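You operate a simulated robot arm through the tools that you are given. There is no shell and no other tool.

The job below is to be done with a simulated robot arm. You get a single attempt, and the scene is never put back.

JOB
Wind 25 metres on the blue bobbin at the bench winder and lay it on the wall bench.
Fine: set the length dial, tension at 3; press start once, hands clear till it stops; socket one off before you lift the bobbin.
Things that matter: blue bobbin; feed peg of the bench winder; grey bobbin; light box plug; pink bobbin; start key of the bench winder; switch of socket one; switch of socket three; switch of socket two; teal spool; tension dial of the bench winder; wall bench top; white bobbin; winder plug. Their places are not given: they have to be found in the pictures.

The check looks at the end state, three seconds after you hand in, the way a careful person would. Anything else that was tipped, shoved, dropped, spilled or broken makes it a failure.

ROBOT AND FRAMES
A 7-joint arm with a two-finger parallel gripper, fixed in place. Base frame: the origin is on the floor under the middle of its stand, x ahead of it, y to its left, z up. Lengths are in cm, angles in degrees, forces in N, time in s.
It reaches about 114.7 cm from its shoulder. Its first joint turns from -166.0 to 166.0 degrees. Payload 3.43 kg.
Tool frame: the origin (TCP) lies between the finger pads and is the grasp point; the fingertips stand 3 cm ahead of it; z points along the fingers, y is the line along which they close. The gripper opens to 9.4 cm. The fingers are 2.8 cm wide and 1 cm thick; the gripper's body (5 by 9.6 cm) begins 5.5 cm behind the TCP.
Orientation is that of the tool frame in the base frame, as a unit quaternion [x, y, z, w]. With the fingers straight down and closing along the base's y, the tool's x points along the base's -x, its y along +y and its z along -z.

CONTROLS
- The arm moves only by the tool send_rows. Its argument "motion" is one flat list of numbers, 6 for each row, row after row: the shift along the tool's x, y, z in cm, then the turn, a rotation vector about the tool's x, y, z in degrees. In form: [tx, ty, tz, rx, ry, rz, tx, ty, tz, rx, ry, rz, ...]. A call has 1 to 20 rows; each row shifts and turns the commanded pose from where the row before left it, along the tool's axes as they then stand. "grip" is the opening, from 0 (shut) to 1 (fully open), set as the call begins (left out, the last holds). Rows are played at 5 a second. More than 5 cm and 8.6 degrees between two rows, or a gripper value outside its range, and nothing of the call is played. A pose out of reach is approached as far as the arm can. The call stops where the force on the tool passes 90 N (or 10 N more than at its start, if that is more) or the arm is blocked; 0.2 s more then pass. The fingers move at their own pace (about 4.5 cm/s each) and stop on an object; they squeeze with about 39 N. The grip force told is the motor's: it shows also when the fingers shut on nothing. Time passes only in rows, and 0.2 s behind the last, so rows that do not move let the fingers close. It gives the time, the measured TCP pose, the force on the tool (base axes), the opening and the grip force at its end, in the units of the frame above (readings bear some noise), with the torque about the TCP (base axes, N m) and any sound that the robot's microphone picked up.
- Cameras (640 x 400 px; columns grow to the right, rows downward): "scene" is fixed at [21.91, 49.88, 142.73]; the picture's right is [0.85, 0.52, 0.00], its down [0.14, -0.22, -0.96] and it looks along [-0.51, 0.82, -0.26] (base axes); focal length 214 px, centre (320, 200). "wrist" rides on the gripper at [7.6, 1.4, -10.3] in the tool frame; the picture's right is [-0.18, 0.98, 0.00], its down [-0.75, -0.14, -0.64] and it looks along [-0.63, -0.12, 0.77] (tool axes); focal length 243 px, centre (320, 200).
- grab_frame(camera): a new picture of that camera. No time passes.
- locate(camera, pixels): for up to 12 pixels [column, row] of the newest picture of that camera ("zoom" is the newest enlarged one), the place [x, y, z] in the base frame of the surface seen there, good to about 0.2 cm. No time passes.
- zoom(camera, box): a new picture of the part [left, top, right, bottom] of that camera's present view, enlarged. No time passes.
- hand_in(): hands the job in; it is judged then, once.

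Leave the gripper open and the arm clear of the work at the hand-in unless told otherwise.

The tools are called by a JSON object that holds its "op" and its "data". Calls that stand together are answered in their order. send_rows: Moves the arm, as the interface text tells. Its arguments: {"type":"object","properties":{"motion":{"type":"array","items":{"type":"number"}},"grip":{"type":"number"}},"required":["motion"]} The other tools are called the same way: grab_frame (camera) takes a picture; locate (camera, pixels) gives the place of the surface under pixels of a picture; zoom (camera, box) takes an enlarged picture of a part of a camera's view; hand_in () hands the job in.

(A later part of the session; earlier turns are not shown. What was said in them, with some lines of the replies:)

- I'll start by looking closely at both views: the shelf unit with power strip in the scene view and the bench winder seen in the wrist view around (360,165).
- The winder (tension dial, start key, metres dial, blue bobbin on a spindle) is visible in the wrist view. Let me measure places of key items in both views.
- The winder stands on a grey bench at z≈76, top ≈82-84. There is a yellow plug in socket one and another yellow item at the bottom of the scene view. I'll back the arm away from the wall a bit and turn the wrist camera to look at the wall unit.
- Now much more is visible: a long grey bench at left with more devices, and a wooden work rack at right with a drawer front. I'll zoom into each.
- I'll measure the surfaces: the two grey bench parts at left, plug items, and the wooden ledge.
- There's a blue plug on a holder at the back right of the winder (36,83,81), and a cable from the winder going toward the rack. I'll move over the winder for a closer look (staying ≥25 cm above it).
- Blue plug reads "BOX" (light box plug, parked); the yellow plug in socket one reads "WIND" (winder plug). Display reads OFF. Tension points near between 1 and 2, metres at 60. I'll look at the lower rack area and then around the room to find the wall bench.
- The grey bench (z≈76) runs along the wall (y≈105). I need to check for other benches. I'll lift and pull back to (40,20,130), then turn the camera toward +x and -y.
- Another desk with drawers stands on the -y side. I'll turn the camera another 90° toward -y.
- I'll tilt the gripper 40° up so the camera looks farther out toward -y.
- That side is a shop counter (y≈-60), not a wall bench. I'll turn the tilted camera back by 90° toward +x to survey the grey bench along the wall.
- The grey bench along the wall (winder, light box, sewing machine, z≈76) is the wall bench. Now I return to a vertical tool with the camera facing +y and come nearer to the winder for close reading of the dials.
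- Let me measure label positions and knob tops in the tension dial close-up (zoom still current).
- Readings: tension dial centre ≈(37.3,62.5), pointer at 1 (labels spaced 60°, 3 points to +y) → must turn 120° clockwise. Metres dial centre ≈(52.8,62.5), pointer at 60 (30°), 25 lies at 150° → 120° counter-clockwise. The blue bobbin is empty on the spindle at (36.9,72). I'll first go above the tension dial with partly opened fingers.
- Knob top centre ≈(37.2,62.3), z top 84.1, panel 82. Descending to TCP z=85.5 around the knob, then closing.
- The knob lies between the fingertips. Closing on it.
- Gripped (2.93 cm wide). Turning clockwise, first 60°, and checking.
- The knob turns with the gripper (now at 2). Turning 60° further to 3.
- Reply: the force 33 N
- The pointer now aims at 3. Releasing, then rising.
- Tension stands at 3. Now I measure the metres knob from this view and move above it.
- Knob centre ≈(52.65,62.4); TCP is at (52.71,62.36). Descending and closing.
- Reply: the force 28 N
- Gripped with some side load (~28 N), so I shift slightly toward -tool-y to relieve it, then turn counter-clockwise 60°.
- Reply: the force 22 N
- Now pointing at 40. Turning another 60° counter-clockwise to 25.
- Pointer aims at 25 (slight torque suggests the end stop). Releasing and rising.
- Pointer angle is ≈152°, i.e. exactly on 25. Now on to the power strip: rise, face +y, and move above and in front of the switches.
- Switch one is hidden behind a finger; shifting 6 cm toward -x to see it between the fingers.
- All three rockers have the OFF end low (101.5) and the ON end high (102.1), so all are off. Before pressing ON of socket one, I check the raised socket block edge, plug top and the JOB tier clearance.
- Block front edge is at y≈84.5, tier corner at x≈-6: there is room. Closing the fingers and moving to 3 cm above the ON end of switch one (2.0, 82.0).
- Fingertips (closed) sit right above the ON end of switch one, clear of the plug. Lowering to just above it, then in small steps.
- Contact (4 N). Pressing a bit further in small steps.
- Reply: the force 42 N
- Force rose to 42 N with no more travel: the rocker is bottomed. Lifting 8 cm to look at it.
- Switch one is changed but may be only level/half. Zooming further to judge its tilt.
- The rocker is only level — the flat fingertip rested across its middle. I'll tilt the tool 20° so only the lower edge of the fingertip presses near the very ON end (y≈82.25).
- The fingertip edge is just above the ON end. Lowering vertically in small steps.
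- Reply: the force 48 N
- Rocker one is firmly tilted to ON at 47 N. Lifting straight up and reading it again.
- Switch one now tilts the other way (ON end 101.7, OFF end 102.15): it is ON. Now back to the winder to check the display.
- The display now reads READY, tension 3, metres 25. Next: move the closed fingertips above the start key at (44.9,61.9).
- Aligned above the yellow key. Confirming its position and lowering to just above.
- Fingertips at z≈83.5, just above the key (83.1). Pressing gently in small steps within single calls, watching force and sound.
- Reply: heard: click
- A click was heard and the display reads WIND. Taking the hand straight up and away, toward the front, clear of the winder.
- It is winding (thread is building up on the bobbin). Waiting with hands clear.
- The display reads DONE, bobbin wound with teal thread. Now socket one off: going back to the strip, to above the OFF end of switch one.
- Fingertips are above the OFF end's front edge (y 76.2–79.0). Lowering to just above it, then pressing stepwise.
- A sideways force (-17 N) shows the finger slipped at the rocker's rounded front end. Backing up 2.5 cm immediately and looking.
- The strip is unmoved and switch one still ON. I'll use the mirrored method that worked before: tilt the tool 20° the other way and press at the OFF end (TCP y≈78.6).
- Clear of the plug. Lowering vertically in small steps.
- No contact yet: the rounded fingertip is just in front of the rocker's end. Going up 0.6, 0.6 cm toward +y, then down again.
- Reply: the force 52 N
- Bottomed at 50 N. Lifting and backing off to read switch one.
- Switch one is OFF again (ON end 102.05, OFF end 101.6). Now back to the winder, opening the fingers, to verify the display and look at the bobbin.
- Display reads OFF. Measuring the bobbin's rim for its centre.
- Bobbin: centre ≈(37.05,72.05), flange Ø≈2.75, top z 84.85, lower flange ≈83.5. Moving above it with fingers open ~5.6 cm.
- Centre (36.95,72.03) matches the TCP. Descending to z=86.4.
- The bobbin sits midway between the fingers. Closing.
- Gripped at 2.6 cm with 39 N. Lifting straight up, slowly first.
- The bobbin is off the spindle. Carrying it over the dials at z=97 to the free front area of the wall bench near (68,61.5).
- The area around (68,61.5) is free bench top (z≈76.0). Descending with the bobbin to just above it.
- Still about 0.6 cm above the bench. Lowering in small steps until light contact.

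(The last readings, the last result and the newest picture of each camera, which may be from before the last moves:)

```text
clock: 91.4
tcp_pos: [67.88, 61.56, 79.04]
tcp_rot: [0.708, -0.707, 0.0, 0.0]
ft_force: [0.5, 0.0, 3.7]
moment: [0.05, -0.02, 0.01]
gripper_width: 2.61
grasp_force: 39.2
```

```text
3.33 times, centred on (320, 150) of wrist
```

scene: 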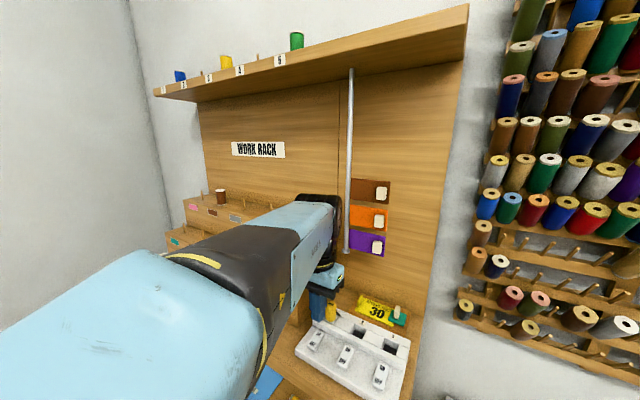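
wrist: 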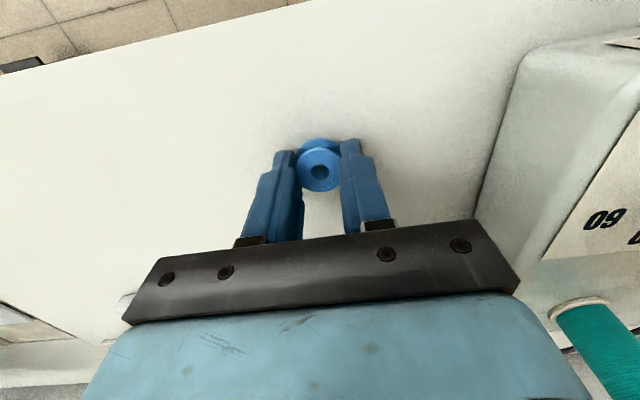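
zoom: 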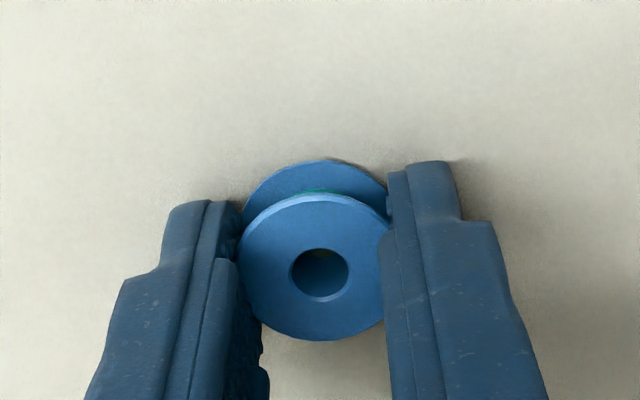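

Light contact (3.7 N). Opening the fingers moderately to release, then rising straight up.

{"op": "send_rows", "data": {"motion": [0, 0, -0.05, 0, 0, 0, 0, 0, 0, 0, 0, 0, 0, 0, 0, 0, 0, 0, 0, 0, 0, 0, 0, 0], "grip": 0.6}}

{"op": "grab_frame", "data": {"camera": "wrist"}}

{"op": "send_rows", "data": {"motion": [0, 0, -2, 0, 0, 0, 0, 0, -4, 0, 0, 0, 0, 0, -4.5, 0, 0, 0, 0, 0, -4.5, 0, 0, 0, 2, 0, -4, 0, 0, 0]}}

{"op": "grab_frame", "data": {"camera": "wrist"}}

{"op": "zoom", "data": {"camera": "wrist", "box": [240, 60, 400, 180]}}

```text
clock: 92.4
tcp_pos: [67.92, 61.56, 79.0]
tcp_rot: [0.708, -0.706, 0.0, 0.0]
ft_force: [-0.3, -0.7, 2.8]
moment: [-0.01, -0.06, 0.04]
gripper_width: 5.59
grasp_force: 0.1
```

```text
taken
```

wrist: 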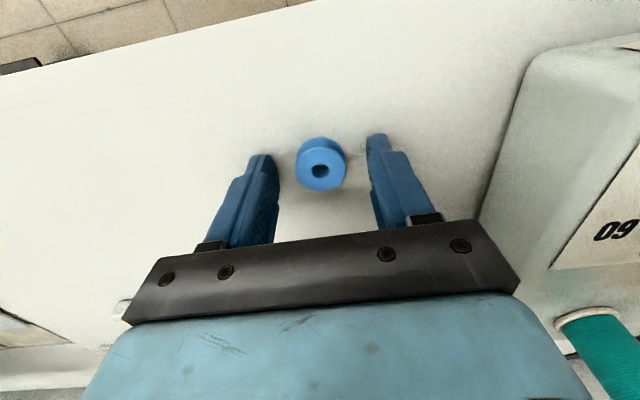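

```text
clock: 93.6
tcp_pos: [68.09, 59.51, 98.09]
tcp_rot: [0.708, -0.706, 0.0, 0.001]
ft_force: [-0.7, -0.8, -1.2]
moment: [0.0, 0.0, -0.03]
gripper_width: 5.62
grasp_force: 0.0
```

```text
taken
```

wrist: 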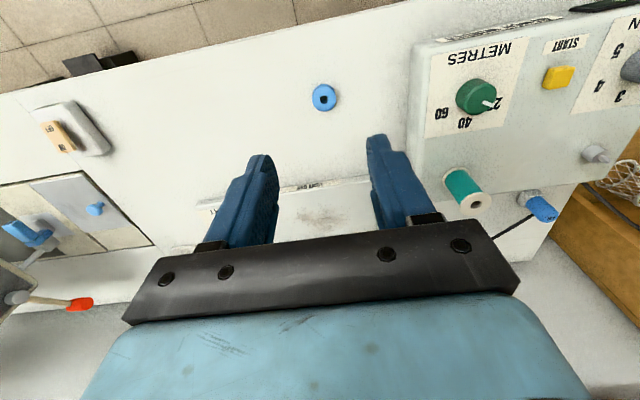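

```text
3.33 times, centred on (320, 120) of wrist
```

zoom: 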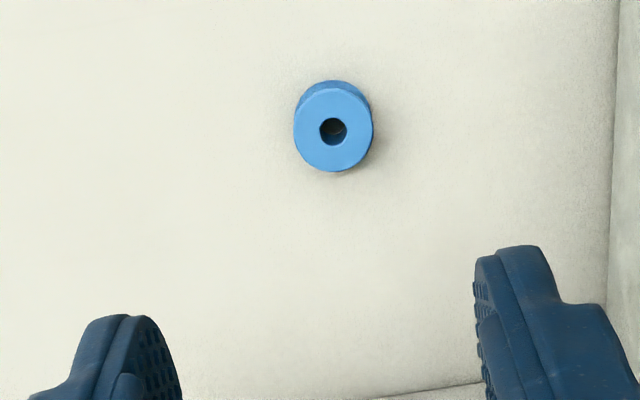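

The bobbin lies flat on the bench. Verifying its position, then withdrawing the arm with the gripper fully open and checking everything.

{"op": "locate", "data": {"camera": "zoom", "pixels": [[300, 128], [367, 128], [333, 95], [333, 160], [250, 128], [420, 128]]}}

{"op": "send_rows", "data": {"motion": [3, 1, -3, 0, 0, 0, 3, 2, -3, 0, 0, 0, 3, 3, -2, 0, 0, 0, 3, 3, -2, 0, 0, 0, 3, 3, -2, 0, 0, 0, 3, 3, -2, 0, 0, 0, 3, 3, -2, 0, 0, 0, 2, 3, -2, 0, 0, 0], "grip": 1}}

{"op": "grab_frame", "data": {"camera": "wrist"}}

{"op": "grab_frame", "data": {"camera": "scene"}}

{"op": "zoom", "data": {"camera": "scene", "box": [140, 180, 420, 400]}}

{"op": "zoom", "data": {"camera": "wrist", "box": [200, 60, 460, 220]}}

```text
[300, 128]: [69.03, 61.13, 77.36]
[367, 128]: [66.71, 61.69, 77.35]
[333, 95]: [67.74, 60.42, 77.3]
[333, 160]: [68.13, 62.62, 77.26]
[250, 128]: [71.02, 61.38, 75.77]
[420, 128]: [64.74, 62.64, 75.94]
```

```text
clock: 95.4
tcp_pos: [46.93, 36.66, 115.97]
tcp_rot: [0.708, -0.706, 0.0, 0.001]
ft_force: [0.2, 0.6, -0.6]
moment: [-0.04, 0.04, 0.03]
gripper_width: 9.41
grasp_force: 0.0
```

```text
taken
```

wrist: 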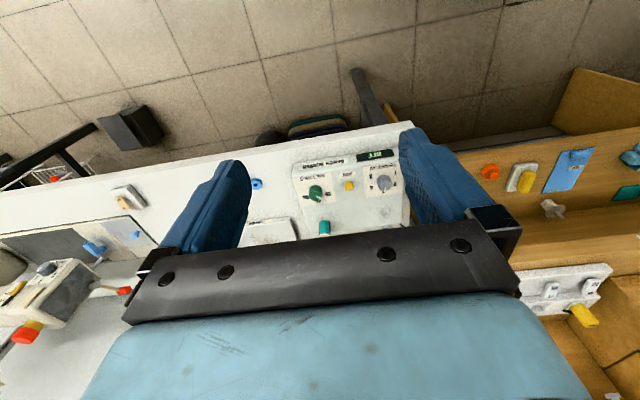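

```text
taken
```

scene: 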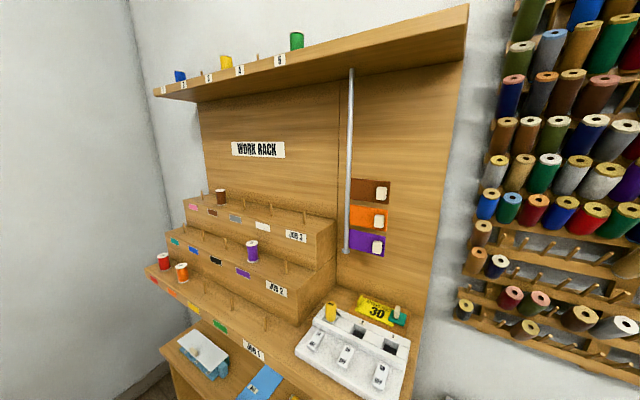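

```text
1.82 times, centred on (280, 290) of scene
```

zoom: 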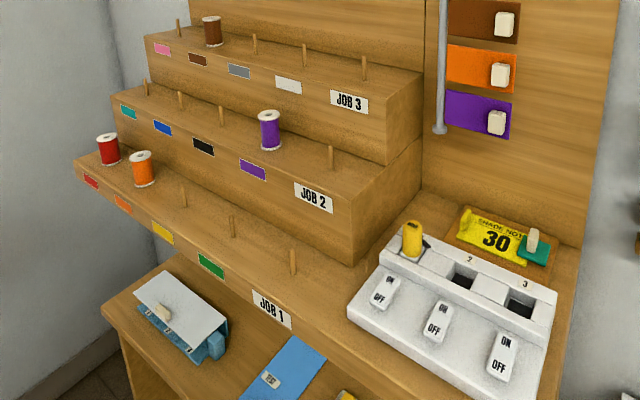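

```text
2.46 times, centred on (330, 140) of wrist
```

zoom: 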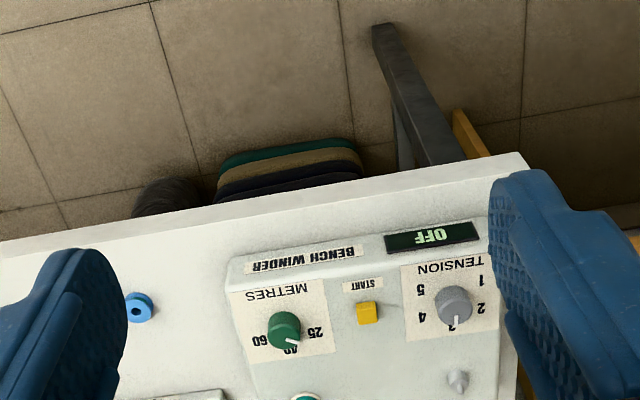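

Everything else stands as before; socket one off, display OFF, bobbin flat at (67.9,61.5). A last check of the dial pointers.

{"op": "zoom", "data": {"camera": "wrist", "box": [290, 165, 410, 225]}}

{"op": "locate", "data": {"camera": "zoom", "pixels": [[130, 150], [150, 165], [140, 158], [505, 110], [505, 80]]}}

```text
5.33 times, centred on (350, 195) of wrist
```

zoom: 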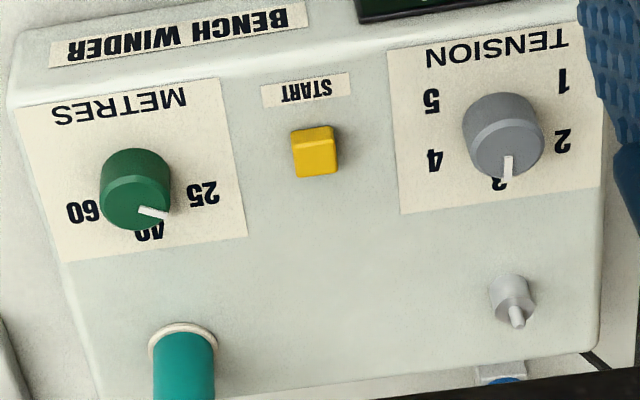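

```text
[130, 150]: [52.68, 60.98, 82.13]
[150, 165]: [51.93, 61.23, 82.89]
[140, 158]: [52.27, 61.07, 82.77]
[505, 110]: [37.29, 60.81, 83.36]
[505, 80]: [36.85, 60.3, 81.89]
```

Metres at 25, tension at 3, socket one off, bobbin wound and lying flat on the wall bench, gripper open and arm clear. Handing in.

{"op": "hand_in", "data": {}}

```text
The job is handed in.
```

I wound 25 metres onto the blue bobbin and laid it flat on the wall bench, at about x 67.9, y 61.5 cm. The job is handed in, but I don't have the check's result.

- **Dials:** I turned the length dial from 60 to 25 and the tension from 1 to 3.
- **Socket one:** All three sockets were off at the start, so I switched socket one on to power the winder. It took two presses to catch.
- **Winding:** I pressed start once, and the display went to WIND. I kept clear until it read DONE.
- **Switching off:** I switched socket one off before touching the bobbin, and the display read OFF. On the first try the finger slipped against the switch end with about 17 N of sideways force. The strip didn't move, and the next try worked.
- **Bobbin:** I lifted it straight off the spindle and set it down on free bench top in front of the light box.

I took the long grey bench along the wall, which the winder stands on, to be the wall bench. Nothing in view was labelled that way, so this was my judgement. In the last pictures nothing else looked moved. The gripper was open and the arm clear of the work.
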